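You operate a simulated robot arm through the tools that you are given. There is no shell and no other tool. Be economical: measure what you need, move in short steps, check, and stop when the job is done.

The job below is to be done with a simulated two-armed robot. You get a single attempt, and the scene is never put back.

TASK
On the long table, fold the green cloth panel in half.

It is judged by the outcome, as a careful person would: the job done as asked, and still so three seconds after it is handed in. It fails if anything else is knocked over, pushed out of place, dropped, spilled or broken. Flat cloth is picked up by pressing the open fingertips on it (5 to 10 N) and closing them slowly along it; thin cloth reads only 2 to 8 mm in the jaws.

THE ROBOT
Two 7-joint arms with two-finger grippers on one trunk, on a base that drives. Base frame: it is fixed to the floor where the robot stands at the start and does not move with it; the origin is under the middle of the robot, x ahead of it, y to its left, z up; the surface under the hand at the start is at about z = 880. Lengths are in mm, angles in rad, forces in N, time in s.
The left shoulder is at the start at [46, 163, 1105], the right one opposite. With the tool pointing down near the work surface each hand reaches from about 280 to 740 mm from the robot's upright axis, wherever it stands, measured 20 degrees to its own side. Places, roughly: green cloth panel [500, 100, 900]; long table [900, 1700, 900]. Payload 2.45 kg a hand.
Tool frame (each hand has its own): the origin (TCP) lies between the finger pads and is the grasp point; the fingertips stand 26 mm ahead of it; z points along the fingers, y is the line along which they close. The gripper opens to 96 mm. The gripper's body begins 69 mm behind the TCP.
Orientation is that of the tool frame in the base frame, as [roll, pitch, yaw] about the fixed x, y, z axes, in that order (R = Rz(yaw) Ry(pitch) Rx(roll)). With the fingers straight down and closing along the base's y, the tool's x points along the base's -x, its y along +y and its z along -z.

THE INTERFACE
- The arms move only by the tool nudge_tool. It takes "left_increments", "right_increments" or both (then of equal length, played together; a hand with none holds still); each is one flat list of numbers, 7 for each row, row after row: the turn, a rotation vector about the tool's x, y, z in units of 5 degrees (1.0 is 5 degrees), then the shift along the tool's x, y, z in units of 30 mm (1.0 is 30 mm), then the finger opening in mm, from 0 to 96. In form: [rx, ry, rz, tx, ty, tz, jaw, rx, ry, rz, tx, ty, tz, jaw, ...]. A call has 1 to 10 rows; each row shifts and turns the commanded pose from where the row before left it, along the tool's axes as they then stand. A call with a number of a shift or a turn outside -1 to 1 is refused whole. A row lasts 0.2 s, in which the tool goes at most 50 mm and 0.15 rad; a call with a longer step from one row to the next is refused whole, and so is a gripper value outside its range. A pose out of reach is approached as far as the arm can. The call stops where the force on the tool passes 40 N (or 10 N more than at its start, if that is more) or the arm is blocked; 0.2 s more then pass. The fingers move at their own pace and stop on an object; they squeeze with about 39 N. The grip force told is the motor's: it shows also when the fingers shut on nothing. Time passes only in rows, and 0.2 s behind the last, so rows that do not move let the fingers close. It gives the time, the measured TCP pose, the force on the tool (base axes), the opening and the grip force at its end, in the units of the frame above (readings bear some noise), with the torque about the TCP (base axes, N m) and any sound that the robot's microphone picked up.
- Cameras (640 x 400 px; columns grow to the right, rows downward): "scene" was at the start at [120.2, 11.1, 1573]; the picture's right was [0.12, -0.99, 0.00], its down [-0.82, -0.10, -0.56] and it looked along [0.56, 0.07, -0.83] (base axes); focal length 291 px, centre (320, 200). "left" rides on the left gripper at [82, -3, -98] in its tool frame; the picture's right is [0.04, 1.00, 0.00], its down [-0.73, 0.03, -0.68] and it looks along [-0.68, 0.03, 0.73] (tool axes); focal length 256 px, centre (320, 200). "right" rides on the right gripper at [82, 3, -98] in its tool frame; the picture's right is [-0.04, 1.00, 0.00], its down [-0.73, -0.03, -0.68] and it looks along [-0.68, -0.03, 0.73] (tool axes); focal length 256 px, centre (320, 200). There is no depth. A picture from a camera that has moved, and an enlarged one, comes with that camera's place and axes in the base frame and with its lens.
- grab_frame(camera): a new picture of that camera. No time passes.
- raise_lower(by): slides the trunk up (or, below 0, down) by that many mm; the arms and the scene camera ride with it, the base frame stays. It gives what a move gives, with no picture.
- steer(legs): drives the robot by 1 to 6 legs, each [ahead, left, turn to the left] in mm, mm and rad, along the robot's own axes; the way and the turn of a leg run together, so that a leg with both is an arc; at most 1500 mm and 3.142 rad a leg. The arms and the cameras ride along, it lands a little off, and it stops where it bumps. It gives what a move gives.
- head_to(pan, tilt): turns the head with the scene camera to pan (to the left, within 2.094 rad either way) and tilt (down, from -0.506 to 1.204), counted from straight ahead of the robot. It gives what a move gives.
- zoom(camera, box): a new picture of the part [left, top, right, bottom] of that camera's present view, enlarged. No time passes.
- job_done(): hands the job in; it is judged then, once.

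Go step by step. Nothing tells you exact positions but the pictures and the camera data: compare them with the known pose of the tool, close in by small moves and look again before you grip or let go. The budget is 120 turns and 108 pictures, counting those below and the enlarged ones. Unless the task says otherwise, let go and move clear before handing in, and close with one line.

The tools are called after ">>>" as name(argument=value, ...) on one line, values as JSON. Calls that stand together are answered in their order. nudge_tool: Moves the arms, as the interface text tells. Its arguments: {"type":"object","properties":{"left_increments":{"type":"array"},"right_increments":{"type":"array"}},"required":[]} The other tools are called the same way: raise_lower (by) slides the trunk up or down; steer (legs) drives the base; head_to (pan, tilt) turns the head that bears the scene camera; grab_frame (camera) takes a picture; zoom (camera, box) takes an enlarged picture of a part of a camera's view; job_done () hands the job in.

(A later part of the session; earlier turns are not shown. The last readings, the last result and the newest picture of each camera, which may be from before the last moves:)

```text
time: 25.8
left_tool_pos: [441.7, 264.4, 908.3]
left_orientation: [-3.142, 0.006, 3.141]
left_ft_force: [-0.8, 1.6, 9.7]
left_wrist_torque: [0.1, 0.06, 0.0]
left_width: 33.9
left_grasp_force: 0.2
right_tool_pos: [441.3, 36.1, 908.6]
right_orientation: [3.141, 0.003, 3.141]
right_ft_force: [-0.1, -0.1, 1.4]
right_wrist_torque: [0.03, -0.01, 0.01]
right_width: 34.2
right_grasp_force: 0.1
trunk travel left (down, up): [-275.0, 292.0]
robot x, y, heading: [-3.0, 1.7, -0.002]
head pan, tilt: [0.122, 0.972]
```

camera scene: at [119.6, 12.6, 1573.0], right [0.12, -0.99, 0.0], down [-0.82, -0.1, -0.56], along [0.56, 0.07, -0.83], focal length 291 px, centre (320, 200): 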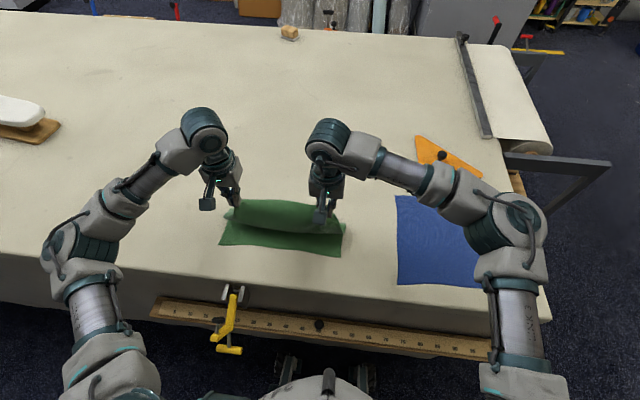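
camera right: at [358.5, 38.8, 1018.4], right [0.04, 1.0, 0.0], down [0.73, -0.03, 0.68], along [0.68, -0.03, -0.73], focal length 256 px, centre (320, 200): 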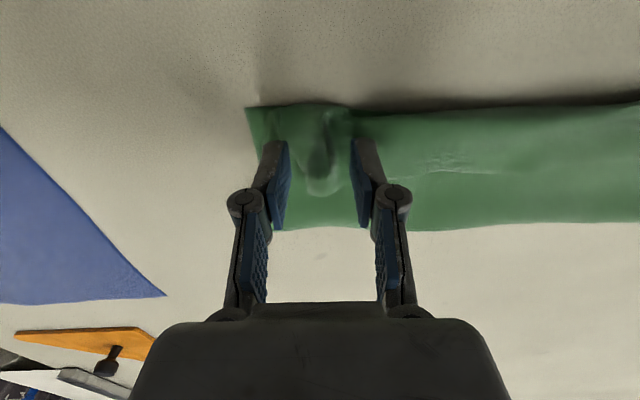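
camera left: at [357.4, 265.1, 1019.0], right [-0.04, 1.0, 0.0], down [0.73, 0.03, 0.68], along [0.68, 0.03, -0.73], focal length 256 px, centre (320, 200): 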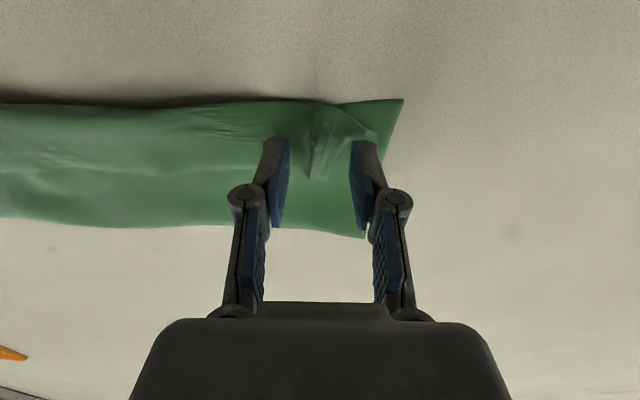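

>>> nudge_tool(left_increments=[0, 0, 0, 0, 0, -0.015, 36, 0, 0, 0, 0, 0, 0, 40, 0, 0, 0, 0, 0, 0, 44, 0, 0, 0, 0, 0, 0, 48, 0, 0, 0, 0, 0, 0, 52, 0, 0, 0, 0, 0, 0, 56, 0, 0, 0, 0, 0, 0, 60], right_increments=[0, 0, 0, 0, 0, 0.04, 36, 0, 0, 0, 0, 0, 0, 40, 0, 0, 0, 0, 0, 0, 44, 0, 0, 0, 0, 0, 0, 48, 0, 0, 0, 0, 0, 0, 52, 0, 0, 0, 0, 0, 0, 56, 0, 0, 0, 0, 0, 0, 60])

>>> grab_frame(camera="left")

>>> grab_frame(camera="right")

```text
time: 27.4
left_tool_pos: [442.3, 264.1, 908.0]
left_orientation: [3.141, 0.001, 3.141]
left_ft_force: [-0.4, 0.6, 0.5]
left_wrist_torque: [0.01, 0.01, -0.04]
left_width: 59.6
left_grasp_force: 0.1
right_tool_pos: [440.1, 36.8, 906.3]
right_orientation: [-3.142, 0.001, -3.141]
right_ft_force: [0.4, -0.3, 0.2]
right_wrist_torque: [0.0, -0.04, -0.01]
right_width: 60.1
right_grasp_force: 0.0
trunk travel left (down, up): [-275.0, 292.0]
robot x, y, heading: [-1.6, 2.9, 0.002]
head pan, tilt: [0.122, 0.972]
```

```text
73 pictures are left
camera left: at [360.4, 260.3, 1005.7], right [-0.04, 1.0, 0.0], down [0.73, 0.03, 0.68], along [0.68, 0.03, -0.73], focal length 256 px, centre (320, 200)
```

left: 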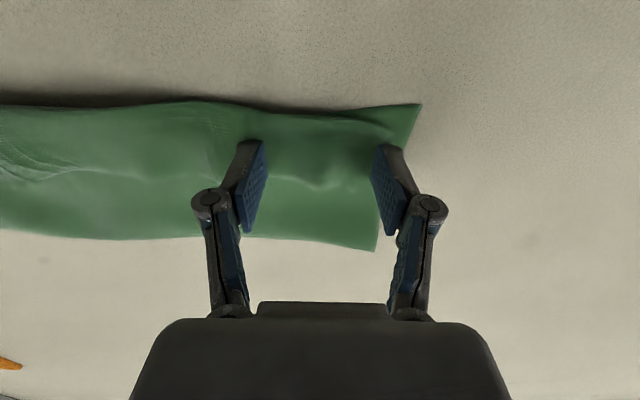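

```text
72 pictures are left
camera right: at [359.6, 38.7, 1005.3], right [0.04, 1.0, 0.0], down [0.73, -0.03, 0.68], along [0.68, -0.03, -0.73], focal length 256 px, centre (320, 200)
```

right: 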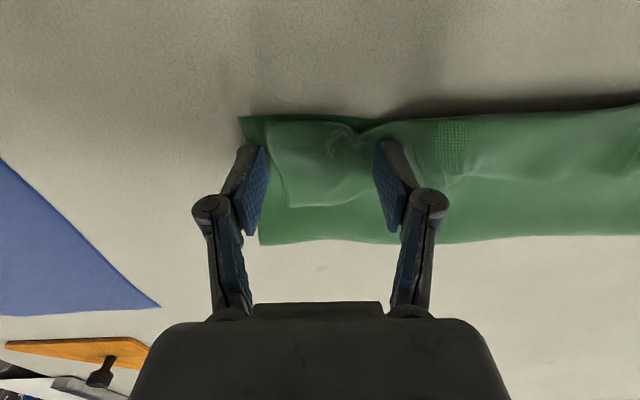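

>>> nudge_tool(left_increments=[0, 0, 0, 0, 0, -0.4, 60, 0, 0, 0, 0, 0, -1, 60, 0, 0, 0, 0, 0.5, -1, 60, 0, 0, 0, 0, 1, -1, 60, 0, 0, 0, 0, 1, 0, 50, 0, 0, 0, 0, 1, 0, 40], right_increments=[0, 0, 0, 0, 0, -0.4, 60, 0, 0, 0, 0, 0, -1, 60, 0, 0, 0, 0, -0.5, -1, 60, 0, 0, 0, 0, -1, -1, 60, 0, 0, 0, 0, -1, 0, 50, 0, 0, 0, 0, -1, 0, 40])

>>> zoom(camera="scene", box=[200, 175, 360, 275])

>>> grab_frame(camera="right")

```text
time: 28.8
left_tool_pos: [441.4, 369.6, 1008.0]
left_orientation: [-3.14, 0.003, 3.14]
left_ft_force: [-0.7, 0.1, 0.2]
left_wrist_torque: [0.01, -0.01, 0.01]
left_width: 40.2
left_grasp_force: 0.0
right_tool_pos: [438.4, -72.0, 1008.0]
right_orientation: [3.142, 0.004, 3.14]
right_ft_force: [-0.8, 0.0, -0.3]
right_wrist_torque: [0.04, 0.01, 0.03]
right_width: 40.0
right_grasp_force: 0.2
trunk travel left (down, up): [-275.0, 292.0]
robot x, y, heading: [-0.8, 2.8, 0.002]
head pan, tilt: [0.122, 0.972]
```

```text
4.00 times, centred on (280, 225) of scene
camera zoom: at [118.7, 10.8, 1573.1], right [0.12, -0.99, 0.0], down [-0.82, -0.1, -0.56], along [0.56, 0.07, -0.83], focal length 1165 px, centre (480, 100)
```

zoom: 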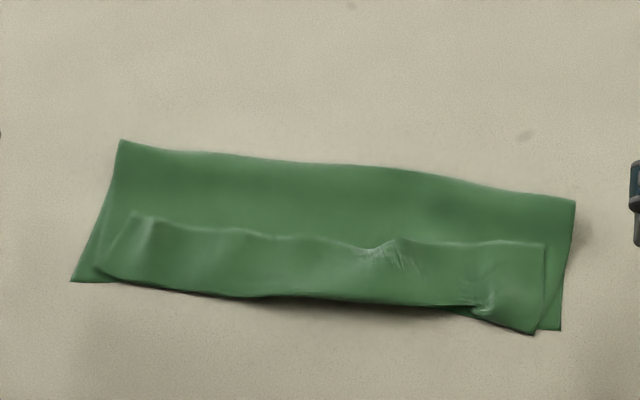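

```text
70 pictures are left
camera right: at [356.7, -68.9, 1106.5], right [0.04, 1.0, 0.0], down [0.73, -0.03, 0.68], along [0.68, -0.03, -0.73], focal length 256 px, centre (320, 200)
```

right: 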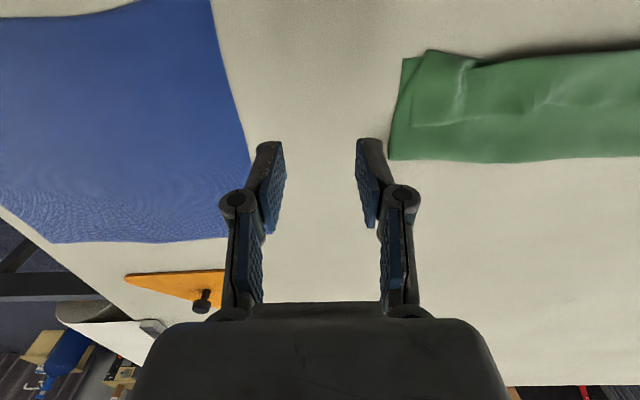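

Looking closely, a strip about 60 mm wide of the flap's edge has rolled back on top, and the real crease is at x≈512 instead of the middle. I'll unfold it by picking up that free edge (x≈470) and laying it back to the far side, then fold again with a better grip.

>>> nudge_tool(left_increments=[0, 0, 0, -0.094, -0.72, 0.55, 34, 0, 0, 0, -0.094, -0.72, 0.55, 34, 0, 0, 0, -0.094, -0.72, 0.55, 34, 0, 0, 0, -0.094, -0.72, 0.55, 34, 0, 0, 0, -0.094, -0.72, 0.55, 34], right_increments=[0, 0, 0, -0.174, 0.78, 0.55, 34, 0, 0, 0, -0.174, 0.78, 0.55, 34, 0, 0, 0, -0.174, 0.78, 0.55, 34, 0, 0, 0, -0.174, 0.78, 0.55, 34, 0, 0, 0, -0.174, 0.78, 0.55, 34])

>>> grab_frame(camera="left")

>>> grab_frame(camera="right")

```text
time: 30.0
left_tool_pos: [456.1, 261.3, 925.9]
left_orientation: [-3.139, 0.001, 3.14]
left_ft_force: [-0.1, 0.1, 0.0]
left_wrist_torque: [0.03, 0.01, 0.01]
left_width: 34.1
left_grasp_force: 0.1
right_tool_pos: [466.8, 46.8, 925.7]
right_orientation: [-3.139, 0.003, 3.14]
right_ft_force: [-0.8, -0.1, 0.5]
right_wrist_torque: [-0.03, 0.0, -0.01]
right_width: 34.0
right_grasp_force: 0.0
trunk travel left (down, up): [-275.0, 292.0]
robot x, y, heading: [3.7, -0.4, 0.001]
head pan, tilt: [0.122, 0.972]
```

```text
69 pictures are left
camera left: at [374.6, 256.9, 1025.0], right [-0.04, 1.0, 0.0], down [0.73, 0.03, 0.68], along [0.68, 0.03, -0.73], focal length 256 px, centre (320, 200)
```

left: 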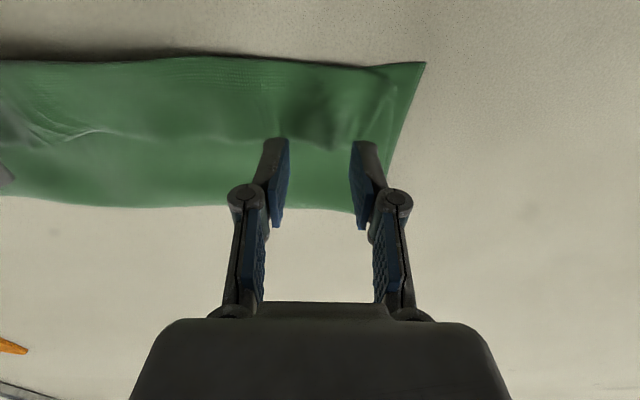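

```text
68 pictures are left
camera right: at [385.6, 49.4, 1023.6], right [0.04, 1.0, 0.0], down [0.73, -0.03, 0.68], along [0.68, -0.03, -0.73], focal length 256 px, centre (320, 200)
```

right: 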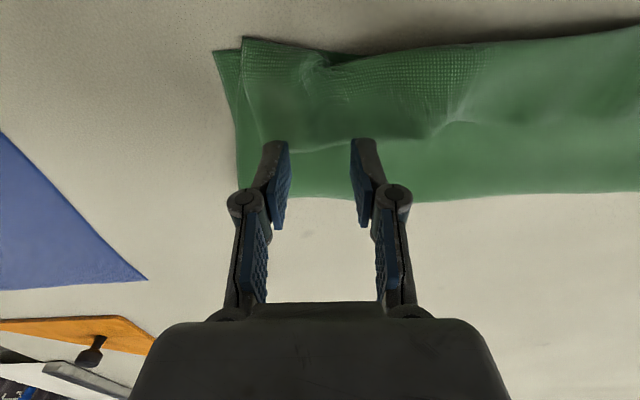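

I'll shift back slightly so the tips sit on the strip, then press.

>>> nudge_tool(left_increments=[0, 0, 0, 0.37, -0.15, 0.1, 34, 0, 0, 0, 0, 0, 0.2, 34, 0, 0, 0, 0, 0, 0.1, 34, 0, 0, 0, 0, 0, 0.1, 34], right_increments=[0, 0, 0, 0.23, -0.15, 0.1, 34, 0, 0, 0, 0, 0, 0.2, 34, 0, 0, 0, 0, 0, 0.1, 34, 0, 0, 0, 0, 0, 0.1, 34])

```text
time: 31.0
left_tool_pos: [445.0, 255.8, 911.7]
left_orientation: [3.141, 0.001, 3.139]
left_ft_force: [-0.3, 0.3, 0.4]
left_wrist_torque: [-0.01, 0.03, 0.02]
left_width: 33.9
left_grasp_force: 0.1
right_tool_pos: [460.6, 42.1, 911.6]
right_orientation: [-3.138, 0.001, 3.141]
right_ft_force: [0.0, 0.8, 0.3]
right_wrist_torque: [0.02, 0.0, 0.0]
right_width: 34.1
right_grasp_force: 0.1
trunk travel left (down, up): [-275.0, 292.0]
robot x, y, heading: [4.7, -1.0, -0.001]
head pan, tilt: [0.122, 0.972]
```

>>> nudge_tool(left_increments=[0, 0, 0, 0, 0, 0.06, 34, 0, 0, 0, 0, 0, 0.04, 34, 0, 0, 0, 0, 0, 0.02, 34], right_increments=[0, 0, 0, 0, 0, 0.06, 34, 0, 0, 0, 0, 0, 0.04, 34, 0, 0, 0, 0, 0, 0.02, 34])

```text
time: 31.8
left_tool_pos: [445.1, 255.9, 908.0]
left_orientation: [3.14, 0.003, 3.14]
left_ft_force: [1.5, 0.5, 3.3]
left_wrist_torque: [0.05, -0.02, -0.01]
left_width: 33.9
left_grasp_force: 0.1
right_tool_pos: [460.3, 43.4, 908.0]
right_orientation: [-3.141, 0.004, 3.141]
right_ft_force: [-0.1, -1.2, 6.9]
right_wrist_torque: [-0.12, 0.06, -0.01]
right_width: 34.5
right_grasp_force: 0.7
trunk travel left (down, up): [-275.0, 292.0]
robot x, y, heading: [3.8, -1.1, -0.002]
head pan, tilt: [0.122, 0.972]
```

Light contact on both sides, so I'll close slowly.

>>> nudge_tool(left_increments=[0, 0, 0, 0, 0, 0.02, 31, 0, 0, 0, 0, 0, 0, 28, 0, 0, 0, 0, 0, 0, 25, 0, 0, 0, 0, 0, 0, 21, 0, 0, 0, 0, 0, 0, 17, 0, 0, 0, 0, 0, 0, 13, 0, 0, 0, 0, 0, 0, 9, 0, 0, 0, 0, 0, 0, 5, 0, 0, 0, 0, 0, 0, 0, 0, 0, 0, 0, 0, 0, 0], right_increments=[0, 0, 0, 0, 0, 0, 31, 0, 0, 0, 0, 0, 0, 28, 0, 0, 0, 0, 0, 0, 25, 0, 0, 0, 0, 0, 0, 21, 0, 0, 0, 0, 0, 0, 17, 0, 0, 0, 0, 0, 0, 13, 0, 0, 0, 0, 0, 0, 9, 0, 0, 0, 0, 0, 0, 5, 0, 0, 0, 0, 0, 0, 0, 0, 0, 0, 0, 0, 0, 0])

>>> grab_frame(camera="left")

>>> grab_frame(camera="right")

```text
time: 34.0
left_tool_pos: [443.4, 256.0, 907.7]
left_orientation: [3.141, 0.005, -3.141]
left_ft_force: [-0.6, -7.7, 13.8]
left_wrist_torque: [-0.51, 0.11, 0.02]
left_width: 0.8
left_grasp_force: 28.8
right_tool_pos: [458.7, 42.0, 908.2]
right_orientation: [3.139, 0.002, 3.14]
right_ft_force: [0.9, 9.5, 2.6]
right_wrist_torque: [0.21, 0.08, 0.0]
right_width: 2.1
right_grasp_force: 28.8
trunk travel left (down, up): [-275.0, 292.0]
robot x, y, heading: [1.9, 0.4, -0.0]
head pan, tilt: [0.122, 0.972]
```

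```text
67 pictures are left
camera left: at [362.6, 251.9, 1005.7], right [-0.04, 1.0, 0.0], down [0.73, 0.03, 0.68], along [0.68, 0.03, -0.73], focal length 256 px, centre (320, 200)
```

left: 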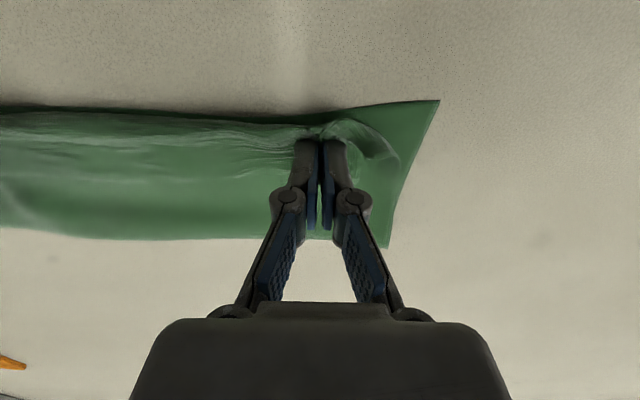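

```text
66 pictures are left
camera right: at [377.6, 46.0, 1006.7], right [0.04, 1.0, 0.0], down [0.73, -0.03, 0.68], along [0.68, -0.03, -0.73], focal length 256 px, centre (320, 200)
```

right: 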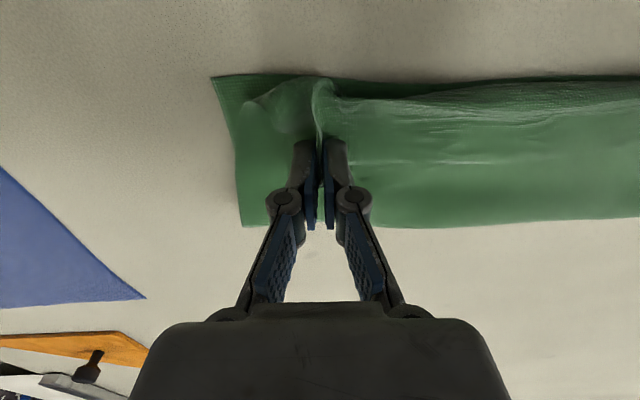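

Both hands hold the strip. I'll lift it and check.

>>> nudge_tool(left_increments=[0, 0, 0, 0, -0.1, -0.3, 0, 0, 0, 0, 0, -0.1, -0.6, 0, 0, 0, 0, -0.2, 0, -0.6, 0, 0, 0, 0, -0.4, 0, -0.6, 0, 0, 0, 0, -0.5, 0, -0.6, 0], right_increments=[0, 0, 0, 0, 0.1, -0.3, 0, 0, 0, 0, 0, 0.1, -0.6, 0, 0, 0, 0, -0.1, 0, -0.6, 0, 0, 0, 0, -0.3, 0, -0.6, 0, 0, 0, 0, -0.4, 0, -0.6, 0])

>>> zoom(camera="scene", box=[180, 120, 380, 270])

>>> grab_frame(camera="right")

```text
time: 35.2
left_tool_pos: [477.4, 248.4, 987.7]
left_orientation: [-3.14, 0.002, 3.14]
left_ft_force: [-0.8, -3.6, 0.8]
left_wrist_torque: [0.02, -0.01, 0.06]
left_width: 1.2
left_grasp_force: 27.6
right_tool_pos: [485.7, 48.5, 990.3]
right_orientation: [-3.14, 0.004, 3.14]
right_ft_force: [0.8, 1.7, 3.2]
right_wrist_torque: [-0.01, 0.01, -0.04]
right_width: 1.0
right_grasp_force: 28.2
trunk travel left (down, up): [-275.0, 292.0]
robot x, y, heading: [2.7, -2.3, -0.001]
head pan, tilt: [0.122, 0.972]
```

```text
2.67 times, centred on (280, 195) of scene
camera zoom: at [120.5, 11.6, 1572.9], right [0.12, -0.99, 0.0], down [-0.82, -0.1, -0.56], along [0.56, 0.07, -0.83], focal length 777 px, centre (427, 213)
```

zoom: 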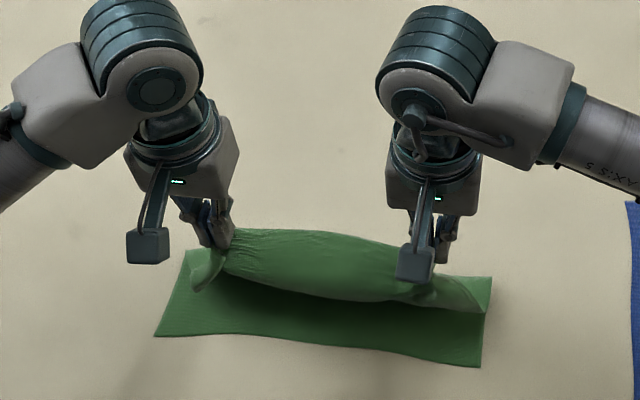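

```text
64 pictures are left
camera right: at [404.5, 51.7, 1088.7], right [0.04, 1.0, 0.0], down [0.73, -0.03, 0.68], along [0.68, -0.03, -0.73], focal length 256 px, centre (320, 200)
```

right: 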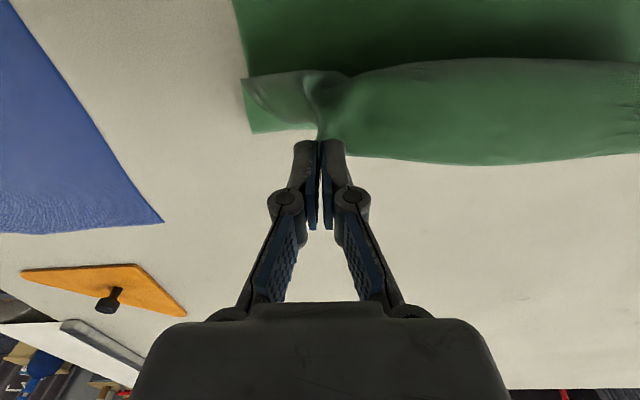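

It is lifting nicely, so I'll carry it back to the far side.

>>> nudge_tool(left_increments=[0, 0, 0, -0.9, 0, -0.5, 0, 0, 0, 0, -0.9, 0, -0.33, 0, 0, 0, 0, -0.85, 0, 0, 0, 0, 0, 0, -0.83, 0, 0.17, 0, 0, 0, 0, -0.83, 0, 0.4, 0, 0, 0, 0, -0.67, 0, 0.67, 0, 0, 0, 0, -0.4, 0, 0.73, 0, 0, 0, 0, -0.2, 0, 0.67, 0], right_increments=[0, 0, 0, -0.83, 0, -0.5, 0, 0, 0, 0, -0.83, 0, -0.33, 0, 0, 0, 0, -0.83, 0, 0, 0, 0, 0, 0, -0.83, 0, 0.17, 0, 0, 0, 0, -0.75, 0, 0.4, 0, 0, 0, 0, -0.6, 0, 0.67, 0, 0, 0, 0, -0.4, 0, 0.73, 0, 0, 0, 0, -0.2, 0, 0.67, 0])

>>> zoom(camera="scene", box=[180, 120, 380, 270])

>>> grab_frame(camera="right")

```text
time: 37.0
left_tool_pos: [646.5, 251.5, 933.1]
left_orientation: [-3.14, 0.003, 3.139]
left_ft_force: [0.4, -3.9, -0.8]
left_wrist_torque: [0.24, 0.05, 0.04]
left_width: 1.1
left_grasp_force: 30.4
right_tool_pos: [646.8, 53.3, 933.9]
right_orientation: [-3.14, 0.003, -3.138]
right_ft_force: [-0.3, 3.1, -1.1]
right_wrist_torque: [-0.16, -0.03, 0.01]
right_width: 4.3
right_grasp_force: 37.1
trunk travel left (down, up): [-275.0, 292.0]
robot x, y, heading: [-1.8, -1.6, 0.003]
head pan, tilt: [0.122, 0.972]
```

```text
2.67 times, centred on (280, 195) of scene
camera zoom: at [122.0, 13.9, 1572.8], right [0.12, -0.99, 0.0], down [-0.82, -0.1, -0.56], along [0.55, 0.07, -0.83], focal length 777 px, centre (427, 213)
```

zoom: 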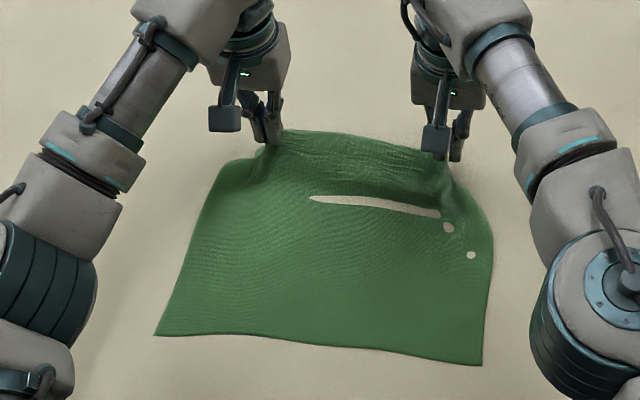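

```text
62 pictures are left
camera right: at [564.5, 56.1, 1033.4], right [0.04, 1.0, 0.0], down [0.73, -0.03, 0.68], along [0.68, -0.03, -0.73], focal length 256 px, centre (320, 200)
```

right: 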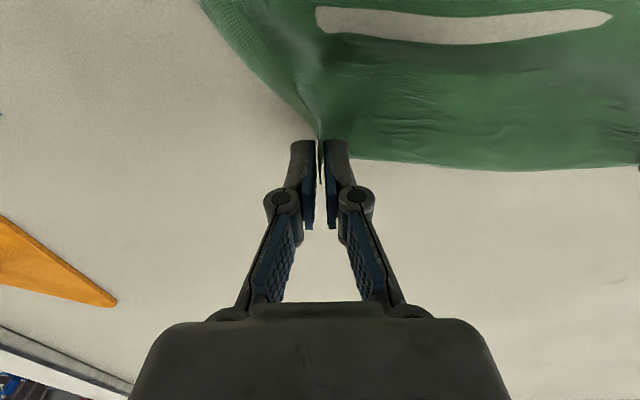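

The cloth is unfolded again. I'll lay the edge down on the far side and release it, spreading the rucks.

>>> nudge_tool(left_increments=[0, 0, 0, -0.1, 0.1, 0.3, 0, 0, 0, 0, -0.1, 0.1, 0.3, 0, 0, 0, 0, 0, 0, 0.15, 0, 0, 0, 0, 0, 0, 0.05, 8, 0, 0, 0, 0, 0, 0, 20, 0, 0, 0, 0, 0, 0, 35, 0, 0, 0, 0, 0, 0, 50, 0, 0, 0, 0, 0, -0.3, 55, 0, 0, 0, 0, 0, -1, 55, 0, 0, 0, 0, 0, -1, 55], right_increments=[0, 0, 0, -0.1, -0.1, 0.3, 0, 0, 0, 0, -0.1, -0.1, 0.3, 0, 0, 0, 0, 0, 0, 0.15, 0, 0, 0, 0, 0, 0, 0.05, 8, 0, 0, 0, 0, 0, 0, 20, 0, 0, 0, 0, 0, 0, 35, 0, 0, 0, 0, 0, 0, 50, 0, 0, 0, 0, 0, -0.3, 55, 0, 0, 0, 0, 0, -1, 55, 0, 0, 0, 0, 0, -1, 55])

>>> grab_frame(camera="scene")

```text
time: 39.2
left_tool_pos: [648.8, 255.7, 982.8]
left_orientation: [-3.141, 0.003, -3.14]
left_ft_force: [0.0, 0.5, 0.0]
left_wrist_torque: [-0.03, -0.02, -0.02]
left_width: 55.2
left_grasp_force: 0.0
right_tool_pos: [643.0, 44.1, 982.7]
right_orientation: [-3.14, 0.004, 3.141]
right_ft_force: [-0.3, 0.0, 0.3]
right_wrist_torque: [0.01, 0.02, -0.03]
right_width: 55.2
right_grasp_force: 0.1
right hand out of reach, approached as far as the arm can: row 3, 9
trunk travel left (down, up): [-275.0, 292.0]
robot x, y, heading: [-0.5, -1.0, -0.0]
head pan, tilt: [0.122, 0.972]
```

```text
61 pictures are left
camera scene: at [119.3, 11.3, 1573.2], right [0.12, -0.99, 0.0], down [-0.82, -0.1, -0.56], along [0.56, 0.07, -0.83], focal length 291 px, centre (320, 200)
```

scene: 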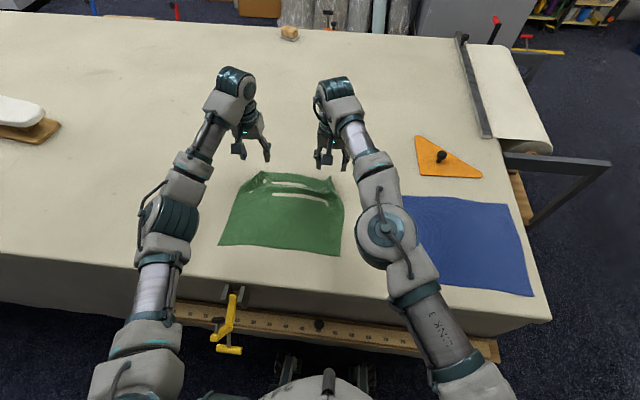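

I'll back off slightly and turn the hands 90° (left camera outward left, right camera outward right), so the fingers will close across the edge.

>>> nudge_tool(left_increments=[0, 0, 0, 0.8, 0.3, -0.6, 50, 0, 0, 0, 0.8, 0.3, -0.6, 50, 0, 0, 1, 0, 0, 0, 50, 0, 0, 1, 0, 0, 0, 50, 0, 0, 1, 0, 0, 0, 50, 0, 0, 1, 0, 0, 0, 50, 0, 0, 1, 0, 0, 0, 50, 0, 0, 1, 0, 0, 0, 50, 0, 0, 1, 0, 0, 0, 50, 0, 0, 1, 0, 0, 0, 50], right_increments=[0, 0, 0, 0.8, -0.3, -0.6, 50, 0, 0, 0, 0.8, -0.3, -0.6, 50, 0, 0, -1, 0, 0, 0, 50, 0, 0, -1, 0, 0, 0, 50, 0, 0, -1, 0, 0, 0, 50, 0, 0, -1, 0, 0, 0, 50, 0, 0, -1, 0, 0, 0, 50, 0, 0, -1, 0, 0, 0, 50, 0, 0, -1, 0, 0, 0, 50, 0, 0, -1, 0, 0, 0, 50])

>>> nudge_tool(left_increments=[0, 0, 1, 0, 0, 0, 50, 0, 0, 1, 0, 0, 0, 50, 0, 0, 1, 0, 0, 0, 50, 0, 0, 1, 0, 0, 0, 50, 0, 0, 1, 0, 0, 0, 50, 0, 0, 1, 0, 0, 0, 50, 0, 0, 1, 0, 0, 0, 50, 0, 0, 1, 0, 0, 0, 50, 0, 0, 1, 0, 0, 0, 50, 0, 0, 1, 0, 0, 0, 50], right_increments=[0, 0, -1, 0, 0, 0, 50, 0, 0, -1, 0, 0, 0, 50, 0, 0, -1, 0, 0, 0, 50, 0, 0, -1, 0, 0, 0, 50, 0, 0, -1, 0, 0, 0, 50, 0, 0, -1, 0, 0, 0, 50, 0, 0, -1, 0, 0, 0, 50, 0, 0, -1, 0, 0, 0, 50, 0, 0, -1, 0, 0, 0, 50, 0, 0, -1, 0, 0, 0, 50])

>>> grab_frame(camera="scene")

>>> zoom(camera="scene", box=[200, 155, 360, 265])

```text
time: 41.4
left_tool_pos: [604.6, 272.4, 1015.3]
left_orientation: [3.14, 0.001, 2.443]
left_ft_force: [0.6, -0.2, 0.5]
left_wrist_torque: [-0.02, 0.04, -0.02]
left_width: 50.2
left_grasp_force: 0.1
right_tool_pos: [622.8, 14.0, 962.0]
right_orientation: [-3.141, 0.002, -2.487]
right_ft_force: [0.0, -0.9, 1.3]
right_wrist_torque: [-0.04, 0.0, 0.0]
right_width: 50.1
right_grasp_force: 0.1
right hand out of reach, approached as far as the arm can: row 1, 2, 8, 9, 10
trunk travel left (down, up): [-275.0, 292.0]
robot x, y, heading: [-0.2, 1.5, -0.0]
head pan, tilt: [0.122, 0.972]
```

```text
time: 43.6
left_tool_pos: [603.6, 274.1, 1015.4]
left_orientation: [3.138, 0.001, 1.571]
left_ft_force: [0.1, -0.4, -0.7]
left_wrist_torque: [0.01, 0.0, 0.03]
left_width: 50.1
left_grasp_force: 0.1
right_tool_pos: [622.9, 16.1, 962.7]
right_orientation: [-3.14, 0.001, -2.488]
right_ft_force: [0.4, -0.9, -0.1]
right_wrist_torque: [0.03, -0.01, -0.02]
right_width: 49.9
right_grasp_force: 0.1
right hand out of reach, approached as far as the arm can: row 1, 2, 3, 4, 5, 6, 7, 8, 9, 10
trunk travel left (down, up): [-275.0, 292.0]
robot x, y, heading: [-0.4, -0.4, -0.003]
head pan, tilt: [0.122, 0.972]
```

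```text
60 pictures are left
camera scene: at [121.8, 11.6, 1572.8], right [0.12, -0.99, 0.0], down [-0.82, -0.1, -0.56], along [0.55, 0.07, -0.83], focal length 291 px, centre (320, 200)
```

scene: 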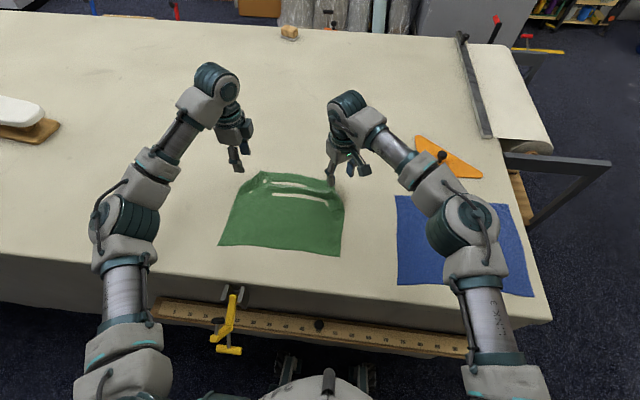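

```text
3.64 times, centred on (280, 210) of scene
camera zoom: at [121.8, 11.6, 1572.8], right [0.12, -0.99, 0.0], down [-0.82, -0.1, -0.56], along [0.55, 0.07, -0.83], focal length 1059 px, centre (466, 164)
```

zoom: 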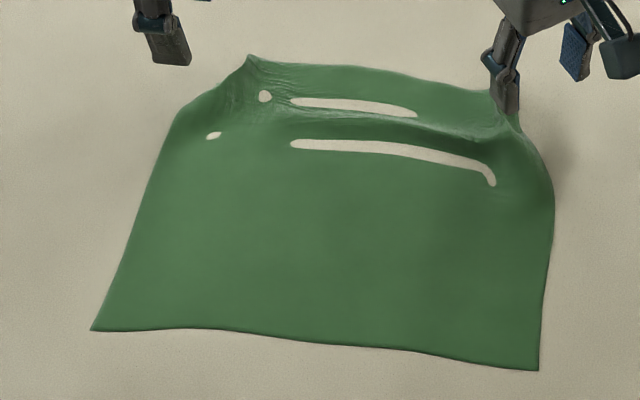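

The left hand turned fine, but the right is limited that way. I'll turn the right the other way instead.

>>> nudge_tool(right_increments=[0, 0, 1, 0, 0, -0.5, 50, 0, 0, 1, 0, 0, -0.5, 50, 0, 0, 1, 0, 0, 0, 50, 0, 0, 1, 0, 0, 0, 50, 0, 0, 1, 0, 0, 0, 50, 0, 0, 1, 0, 0, 0, 50, 0, 0, 1, 0, 0, 0, 50, 0, 0, 1, 0, 0, 0, 50, 0, 0, 1, 0, 0, 0, 50, 0, 0, 1, 0, 0, 0, 50])

```text
time: 45.8
left_tool_pos: [603.8, 273.9, 1014.8]
left_orientation: [3.14, 0.0, 1.571]
left_ft_force: [-0.8, -0.1, -0.4]
left_wrist_torque: [-0.02, -0.03, -0.01]
left_width: 50.0
left_grasp_force: 0.0
right_tool_pos: [623.0, 16.9, 994.2]
right_orientation: [-3.141, 0.004, 2.921]
right_ft_force: [1.0, -0.4, -0.1]
right_wrist_torque: [-0.01, -0.01, 0.01]
right_width: 49.9
right_grasp_force: 0.1
trunk travel left (down, up): [-275.0, 292.0]
robot x, y, heading: [-2.9, -0.7, -0.002]
head pan, tilt: [0.122, 0.972]
```

>>> nudge_tool(right_increments=[0, 0, 1, 0.4, 0, -0.3, 50, 0, 0, 1, 0.4, 0, -0.3, 50, 0, 0, 1, 0, 0, 0, 50, 0, 0, 1, 0, 0, 0, 50, 0, 0, 1, 0, 0, 0, 50, 0, 0, 1, 0, 0, 0, 50, 0, 0, 1, 0, 0, 0, 50, 0, 0, 1, 0, 0, 0, 50, 0, 0, 1, 0, 0, 0, 50, 0, 0, 1, 0, 0, 0, 50])

>>> nudge_tool(right_increments=[0, 0, 1, 0, 0, 0, 50, 0, 0, 1, 0, 0, 0, 50, 0, 0, 1, 0, 0, 0, 50, 0, 0, 1, 0, 0, 0, 50, 0, 0, 1, 0, 0, 0, 50, 0, 0, 0.45, 0, 0, 0, 50])

>>> grab_frame(camera="scene")

>>> grab_frame(camera="left")

>>> grab_frame(camera="right")

```text
time: 48.0
left_tool_pos: [603.9, 273.6, 1015.3]
left_orientation: [3.14, -0.001, 1.57]
left_ft_force: [0.4, 0.3, 0.6]
left_wrist_torque: [-0.01, 0.0, 0.01]
left_width: 50.1
left_grasp_force: 0.0
right_tool_pos: [599.0, 23.1, 1010.7]
right_orientation: [3.14, 0.001, 2.049]
right_ft_force: [-0.9, -0.4, 0.1]
right_wrist_torque: [-0.01, 0.03, 0.05]
right_width: 49.9
right_grasp_force: 0.0
trunk travel left (down, up): [-275.0, 292.0]
robot x, y, heading: [1.6, 2.2, 0.0]
head pan, tilt: [0.122, 0.972]
```

```text
time: 49.4
left_tool_pos: [604.2, 273.5, 1014.8]
left_orientation: [3.141, 0.0, 1.571]
left_ft_force: [-1.2, 1.4, -0.2]
left_wrist_torque: [-0.01, -0.02, 0.0]
left_width: 50.0
left_grasp_force: 0.1
right_tool_pos: [600.2, 22.9, 1009.6]
right_orientation: [3.139, 0.001, 1.572]
right_ft_force: [0.4, 0.1, -0.4]
right_wrist_torque: [-0.06, 0.02, 0.01]
right_width: 49.9
right_grasp_force: 0.0
trunk travel left (down, up): [-275.0, 292.0]
robot x, y, heading: [-1.8, -0.2, -0.003]
head pan, tilt: [0.122, 0.972]
```

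```text
58 pictures are left
camera scene: at [121.7, 11.7, 1572.8], right [0.12, -0.99, 0.0], down [-0.82, -0.1, -0.56], along [0.55, 0.07, -0.83], focal length 291 px, centre (320, 200)
```

scene: 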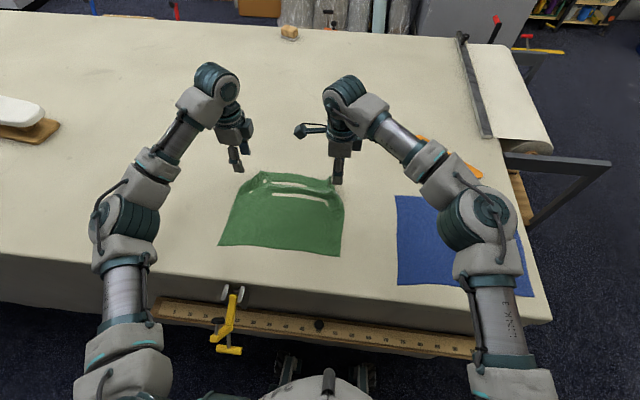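

```text
57 pictures are left
camera left: at [600.0, 354.7, 1113.5], right [1.0, 0.04, 0.0], down [0.03, -0.73, 0.68], along [0.03, -0.68, -0.73], focal length 256 px, centre (320, 200)
```

left: 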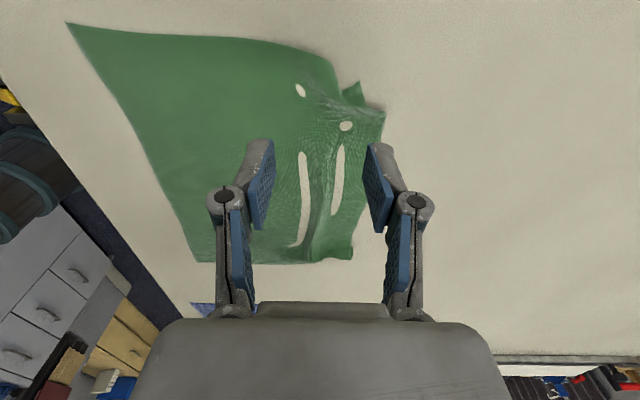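

```text
56 pictures are left
camera right: at [603.2, 103.4, 1109.1], right [1.0, -0.04, 0.0], down [-0.03, -0.73, 0.68], along [-0.02, -0.68, -0.73], focal length 256 px, centre (320, 200)
```

right: 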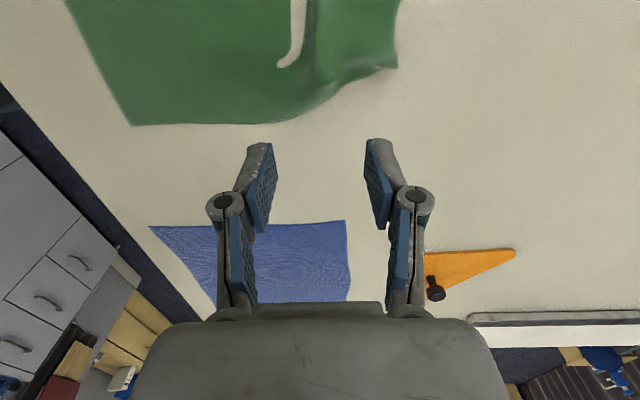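

The far corners are drawn inwards by the leftover rucks. I'll press nearly closed fingertips on each and drag them outwards to flatten the edge.

>>> nudge_tool(left_increments=[0, 0, 0, -0.15, 0.36, 0.8, 20, 0, 0, 0, -0.15, 0.36, 0.8, 12, 0, 0, 0, -0.1, 0.36, 0.8, 12, 0, 0, 0, 0, 0.36, 0.8, 12], right_increments=[0, 0, 0, 0.15, 0.4, 0.8, 20, 0, 0, 0, 0.2, 0.4, 0.8, 12, 0, 0, 0, 0.2, 0.4, 0.8, 12, 0, 0, 0, 0.1, 0.4, 0.7, 12])

>>> grab_frame(camera="left")

>>> grab_frame(camera="right")

```text
time: 50.4
left_tool_pos: [648.8, 264.9, 918.3]
left_orientation: [3.139, 0.001, 1.571]
left_ft_force: [-0.5, 0.7, 0.3]
left_wrist_torque: [0.03, 0.02, 0.01]
left_width: 11.9
left_grasp_force: 0.1
right_tool_pos: [651.2, 43.7, 914.8]
right_orientation: [3.14, 0.003, 1.576]
right_ft_force: [0.4, 0.2, 0.2]
right_wrist_torque: [0.06, 0.02, -0.02]
right_width: 11.7
right_grasp_force: 0.1
trunk travel left (down, up): [-275.0, 292.0]
robot x, y, heading: [-0.9, -2.9, -0.003]
head pan, tilt: [0.122, 0.972]
```

```text
55 pictures are left
camera left: at [645.0, 345.5, 1017.2], right [1.0, 0.04, 0.0], down [0.03, -0.73, 0.68], along [0.03, -0.68, -0.73], focal length 256 px, centre (320, 200)
```

left: 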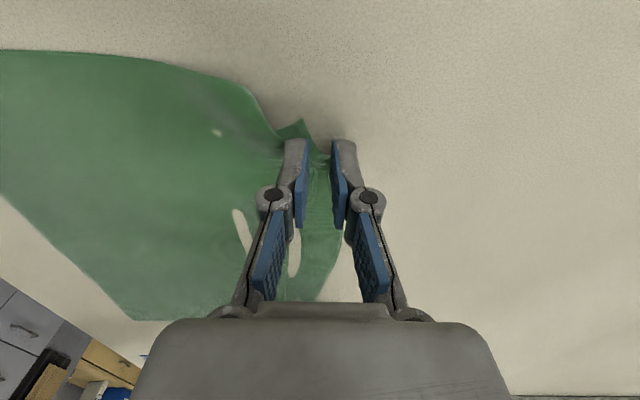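

```text
54 pictures are left
camera right: at [654.4, 126.4, 1013.8], right [1.0, -0.03, 0.0], down [-0.03, -0.73, 0.68], along [-0.02, -0.68, -0.73], focal length 256 px, centre (320, 200)
```

right: 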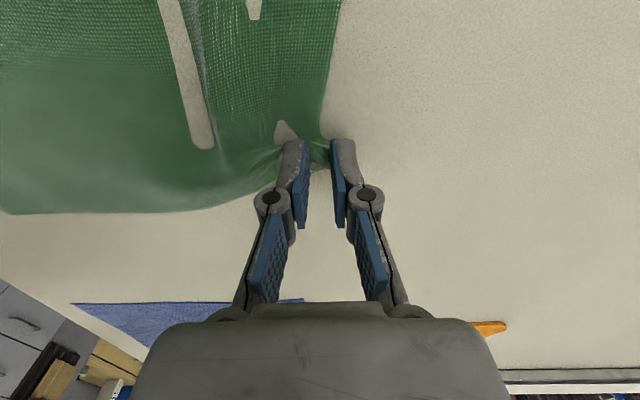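

>>> nudge_tool(left_increments=[0, 0, 0, -0.1, -0.3, 0, 12, 0, 0, 0, 0, 0, 0.2, 12, 0, 0, 0, 0, 0, 0.12, 12, 0, 0, 0, 0, 0, 0.08, 12], right_increments=[0, 0, 0, 0.3, -0.35, 0, 12, 0, 0, 0, 0, 0, 0.12, 12, 0, 0, 0, 0, 0, 0.1, 12, 0, 0, 0, 0, 0, 0.06, 12])

```text
time: 51.4
left_tool_pos: [638.1, 259.3, 908.4]
left_orientation: [3.136, 0.0, 1.571]
left_ft_force: [0.3, -1.4, 6.6]
left_wrist_torque: [-0.03, -0.02, -0.02]
left_width: 11.9
left_grasp_force: 0.0
right_tool_pos: [647.1, 46.2, 908.5]
right_orientation: [3.139, 0.002, 1.575]
right_ft_force: [0.3, -0.3, 1.1]
right_wrist_torque: [-0.02, -0.01, 0.01]
right_width: 11.8
right_grasp_force: 0.0
right hand out of reach, approached as far as the arm can: row 1
trunk travel left (down, up): [-275.0, 292.0]
robot x, y, heading: [0.6, -3.8, -0.001]
head pan, tilt: [0.122, 0.972]
```

>>> nudge_tool(left_increments=[0, 0, 0, 0, 0, 0.02, 12, 0, 0, 0, 0.15, 0, 0, 12, 0, 0, 0, 0.2, 0, 0, 12, 0, 0, 0, 0.2, 0, 0, 12, 0, 0, 0, 0.2, 0, 0, 12, 0, 0, 0, 0.2, 0, 0, 12, 0, 0, 0, 0.2, 0, 0, 12], right_increments=[0, 0, 0, 0, 0, 0.08, 12, 0, 0, 0, -0.15, 0, 0, 12, 0, 0, 0, -0.2, 0, 0, 12, 0, 0, 0, -0.2, 0, 0, 12, 0, 0, 0, -0.2, 0, 0, 12, 0, 0, 0, -0.2, 0, 0, 12, 0, 0, 0, -0.2, 0, 0, 12])

>>> grab_frame(camera="left")

>>> grab_frame(camera="right")

```text
time: 53.0
left_tool_pos: [637.8, 292.0, 908.4]
left_orientation: [3.137, 0.001, 1.571]
left_ft_force: [0.3, -6.4, 10.2]
left_wrist_torque: [-0.17, 0.16, 0.09]
left_width: 11.2
left_grasp_force: 0.1
right_tool_pos: [643.5, 11.1, 906.4]
right_orientation: [3.138, -0.002, 1.576]
right_ft_force: [0.0, 4.7, 8.6]
right_wrist_torque: [0.23, -0.01, 0.0]
right_width: 11.8
right_grasp_force: 0.1
right hand out of reach, approached as far as the arm can: row 2
trunk travel left (down, up): [-275.0, 292.0]
robot x, y, heading: [2.2, 1.8, -0.001]
head pan, tilt: [0.122, 0.972]
```

```text
53 pictures are left
camera left: at [633.5, 373.0, 1006.2], right [1.0, 0.04, 0.0], down [0.03, -0.73, 0.68], along [0.03, -0.68, -0.73], focal length 256 px, centre (320, 200)
```

left: 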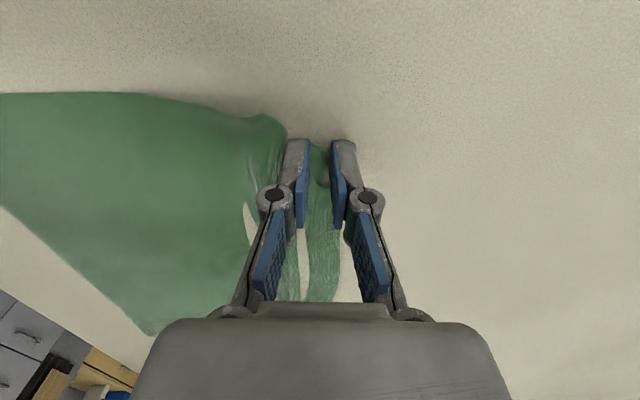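

```text
52 pictures are left
camera right: at [647.0, 90.6, 1006.6], right [1.0, -0.04, 0.0], down [-0.03, -0.73, 0.68], along [-0.02, -0.68, -0.74], focal length 256 px, centre (320, 200)
```

right: 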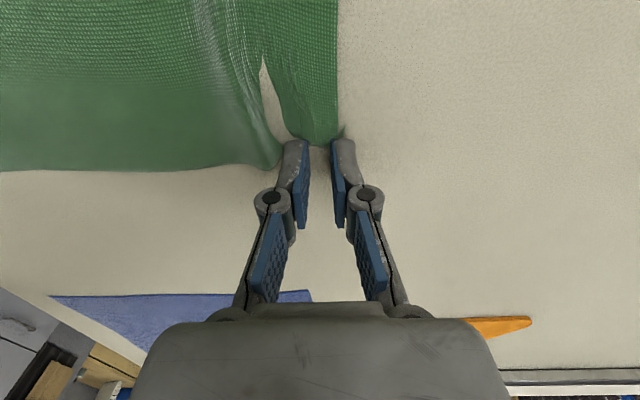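

Dragging works. I'll lift clear and look at the cloth.

>>> nudge_tool(left_increments=[0, 0, 0, 0, 0, -0.5, 12, 0, 0, 0, 0.3, 0, -1, 12, 0, 0, 0, 0.8, 0, -1, 30, 0, 0, 0, 1, 0, -1, 30], right_increments=[0, 0, 0, 0, 0, -0.5, 12, 0, 0, 0, -0.3, 0, -1, 12, 0, 0, 0, -0.8, -0.2, -1, 30, 0, 0, 0, -1, -0.2, -1, 30])

>>> zoom(camera="scene", box=[200, 155, 360, 265])

>>> grab_frame(camera="left")

```text
time: 54.0
left_tool_pos: [635.4, 357.4, 1013.5]
left_orientation: [3.138, 0.001, 1.571]
left_ft_force: [0.1, 0.2, 0.0]
left_wrist_torque: [-0.03, -0.01, -0.01]
left_width: 30.2
left_grasp_force: 0.0
right_tool_pos: [630.2, -53.1, 1012.6]
right_orientation: [3.136, 0.001, 1.573]
right_ft_force: [0.6, 0.2, 0.4]
right_wrist_torque: [-0.02, 0.0, -0.02]
right_width: 30.0
right_grasp_force: 0.0
trunk travel left (down, up): [-275.0, 292.0]
robot x, y, heading: [-3.1, 2.8, 0.002]
head pan, tilt: [0.122, 0.972]
```

```text
3.64 times, centred on (280, 210) of scene
camera zoom: at [119.4, 8.3, 1573.2], right [0.12, -0.99, 0.0], down [-0.82, -0.1, -0.56], along [0.56, 0.07, -0.83], focal length 1059 px, centre (466, 164)
```

zoom: 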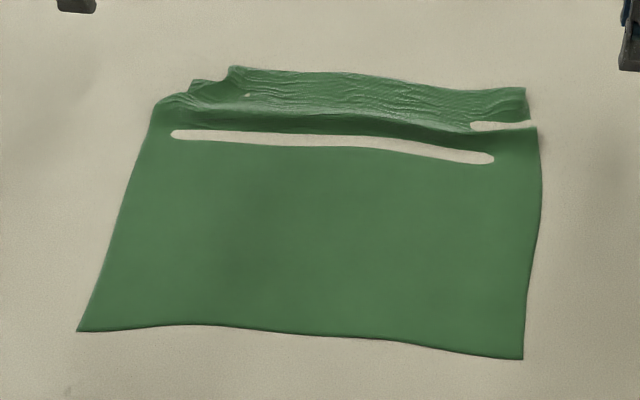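

```text
50 pictures are left
camera left: at [631.6, 437.4, 1112.2], right [1.0, 0.04, 0.0], down [0.03, -0.73, 0.68], along [0.03, -0.68, -0.73], focal length 256 px, centre (320, 200)
```

left: 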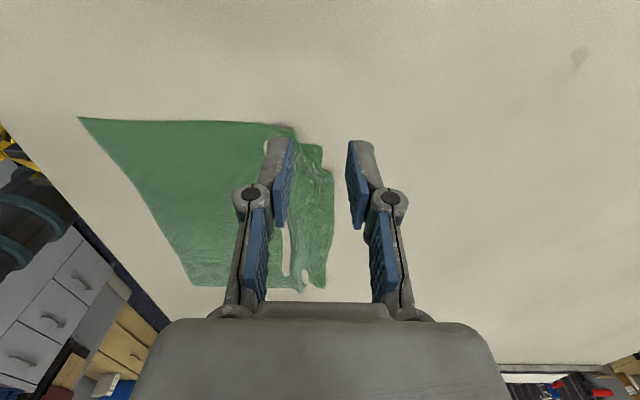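

There's a leftover cross ridge near x≈625. I'll straddle it with the fingers in x at both sides, press, and open to push the edge outwards.

>>> nudge_tool(left_increments=[0, 0, 0, -0.66, 0, 0.73, 34, 0, 0, 0, -0.66, 0, 0.73, 34, 0, 0, 0, -0.66, 0, 0.73, 34, 0, 0, 0, -0.66, 0, 0.73, 34], right_increments=[0, 0, 0, 0.7, 0, 0.73, 34, 0, 0, 0, 0.7, 0, 0.73, 34, 0, 0, 0, 0.7, 0, 0.73, 34, 0, 0, 0, 0.7, 0, 0.73, 34])

>>> grab_frame(camera="left")

>>> grab_frame(camera="right")

```text
time: 55.0
left_tool_pos: [637.8, 278.2, 922.7]
left_orientation: [3.141, 0.0, 1.571]
left_ft_force: [0.3, 0.3, 0.0]
left_wrist_torque: [-0.04, 0.02, 0.03]
left_width: 34.0
left_grasp_force: 0.1
right_tool_pos: [633.3, 33.8, 921.7]
right_orientation: [3.141, 0.001, 1.574]
right_ft_force: [0.2, 0.5, -0.2]
right_wrist_torque: [-0.01, 0.0, -0.01]
right_width: 33.9
right_grasp_force: 0.0
trunk travel left (down, up): [-275.0, 292.0]
robot x, y, heading: [-1.6, -1.3, 0.006]
head pan, tilt: [0.122, 0.972]
```

```text
49 pictures are left
camera left: at [634.7, 359.4, 1021.3], right [1.0, 0.04, 0.0], down [0.03, -0.73, 0.68], along [0.03, -0.68, -0.73], focal length 256 px, centre (320, 200)
```

left: 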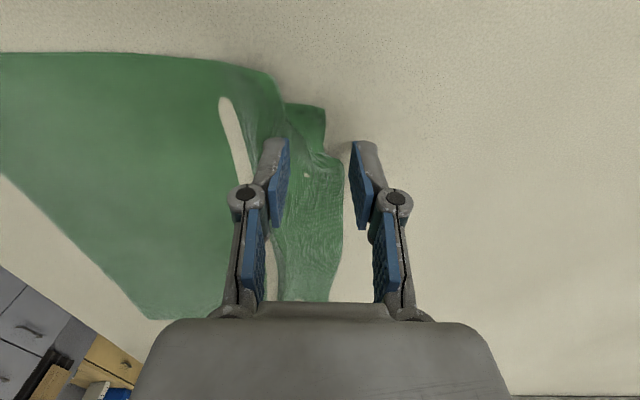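

```text
48 pictures are left
camera right: at [636.0, 114.1, 1020.8], right [1.0, -0.04, 0.0], down [-0.03, -0.73, 0.68], along [-0.02, -0.68, -0.73], focal length 256 px, centre (320, 200)
```

right: 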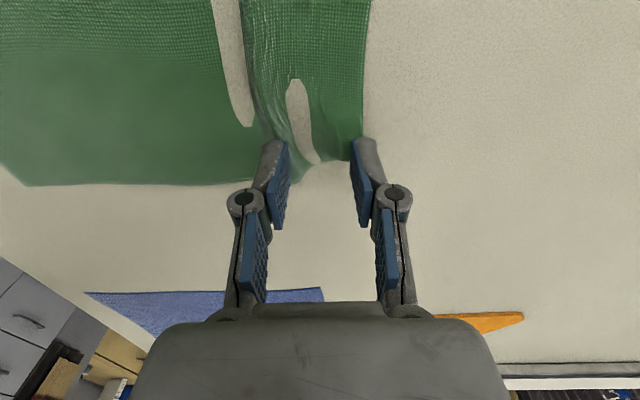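

The far fingers are just off the edge. Dragging the strip outwards with closed fingertips is better, and I'll tilt both hands 15° (tips pointing away) to gain reach.

>>> nudge_tool(left_increments=[0, 0, 0, 0.33, -0.4, -0.3, 20, -1, 0, 0, 0, 0, 0, 10, -1, 0, 0, 0, 0, 0, 8, -1, 0, 0, 0, 0, 0, 8], right_increments=[0, 0, 0, -0.13, 0.1, -0.3, 20, -1, 0, 0, 0, 0, 0, 10, -1, 0, 0, 0, 0, 0, 8, -1, 0, 0, 0, 0, 0, 8])

>>> grab_frame(camera="left")

>>> grab_frame(camera="right")

```text
time: 56.0
left_tool_pos: [625.2, 288.2, 932.2]
left_orientation: [2.875, 0.0, 1.572]
left_ft_force: [0.1, -0.2, 0.2]
left_wrist_torque: [0.0, -0.02, -0.04]
left_width: 8.0
left_grasp_force: 0.1
right_tool_pos: [635.4, 28.2, 931.0]
right_orientation: [2.873, 0.0, 1.573]
right_ft_force: [-0.7, -0.1, 0.9]
right_wrist_torque: [0.03, 0.0, 0.02]
right_width: 7.7
right_grasp_force: 0.1
trunk travel left (down, up): [-275.0, 292.0]
robot x, y, heading: [-1.1, -0.4, 0.002]
head pan, tilt: [0.122, 0.972]
```

```text
47 pictures are left
camera left: at [597.0, 368.9, 1027.2], right [0.96, 0.04, 0.26], down [-0.15, -0.73, 0.66], along [0.22, -0.68, -0.7], focal length 256 px, centre (320, 200)
```

left: 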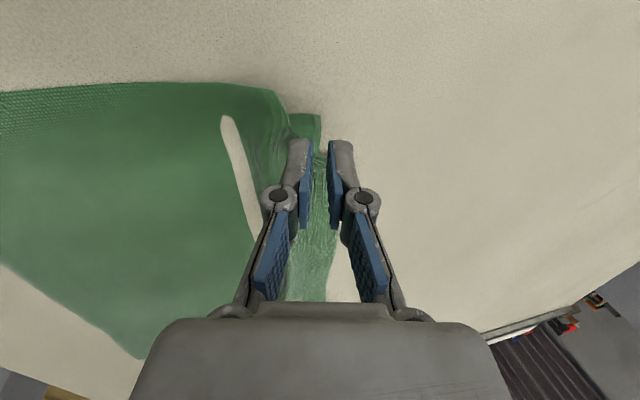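

```text
46 pictures are left
camera right: at [611.6, 109.2, 1028.9], right [0.96, -0.04, 0.26], down [-0.2, -0.73, 0.65], along [0.17, -0.68, -0.72], focal length 256 px, centre (320, 200)
```

right: 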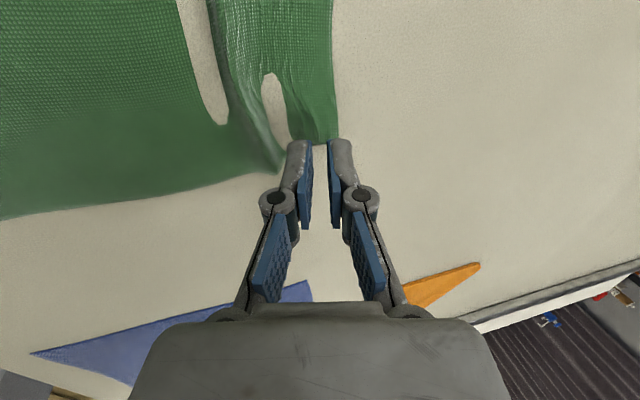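

>>> nudge_tool(left_increments=[0, 0, 0, 0, -0.1, 0.39, 6, 0, 0, 0, 0, -0.09, 0.34, 6, 0, 0, 0, 0, -0.025, 0.1, 6], right_increments=[0, 0, 0, 0.2, 0.09, 0.44, 6, 0, 0, 0, 0, -0.09, 0.34, 6, 0, 0, 0, 0, -0.02, 0.08, 6])

```text
time: 56.8
left_tool_pos: [623.9, 288.0, 907.9]
left_orientation: [2.876, 0.0, 1.572]
left_ft_force: [-1.1, 1.4, 8.8]
left_wrist_torque: [0.07, 0.09, -0.01]
left_width: 5.1
left_grasp_force: 0.2
right_tool_pos: [640.4, 34.8, 909.5]
right_orientation: [2.873, 0.0, 1.573]
right_ft_force: [0.3, 1.8, 3.1]
right_wrist_torque: [0.05, 0.06, 0.04]
right_width: 5.1
right_grasp_force: 0.0
trunk travel left (down, up): [-275.0, 292.0]
robot x, y, heading: [-1.2, 0.2, -0.001]
head pan, tilt: [0.122, 0.972]
```

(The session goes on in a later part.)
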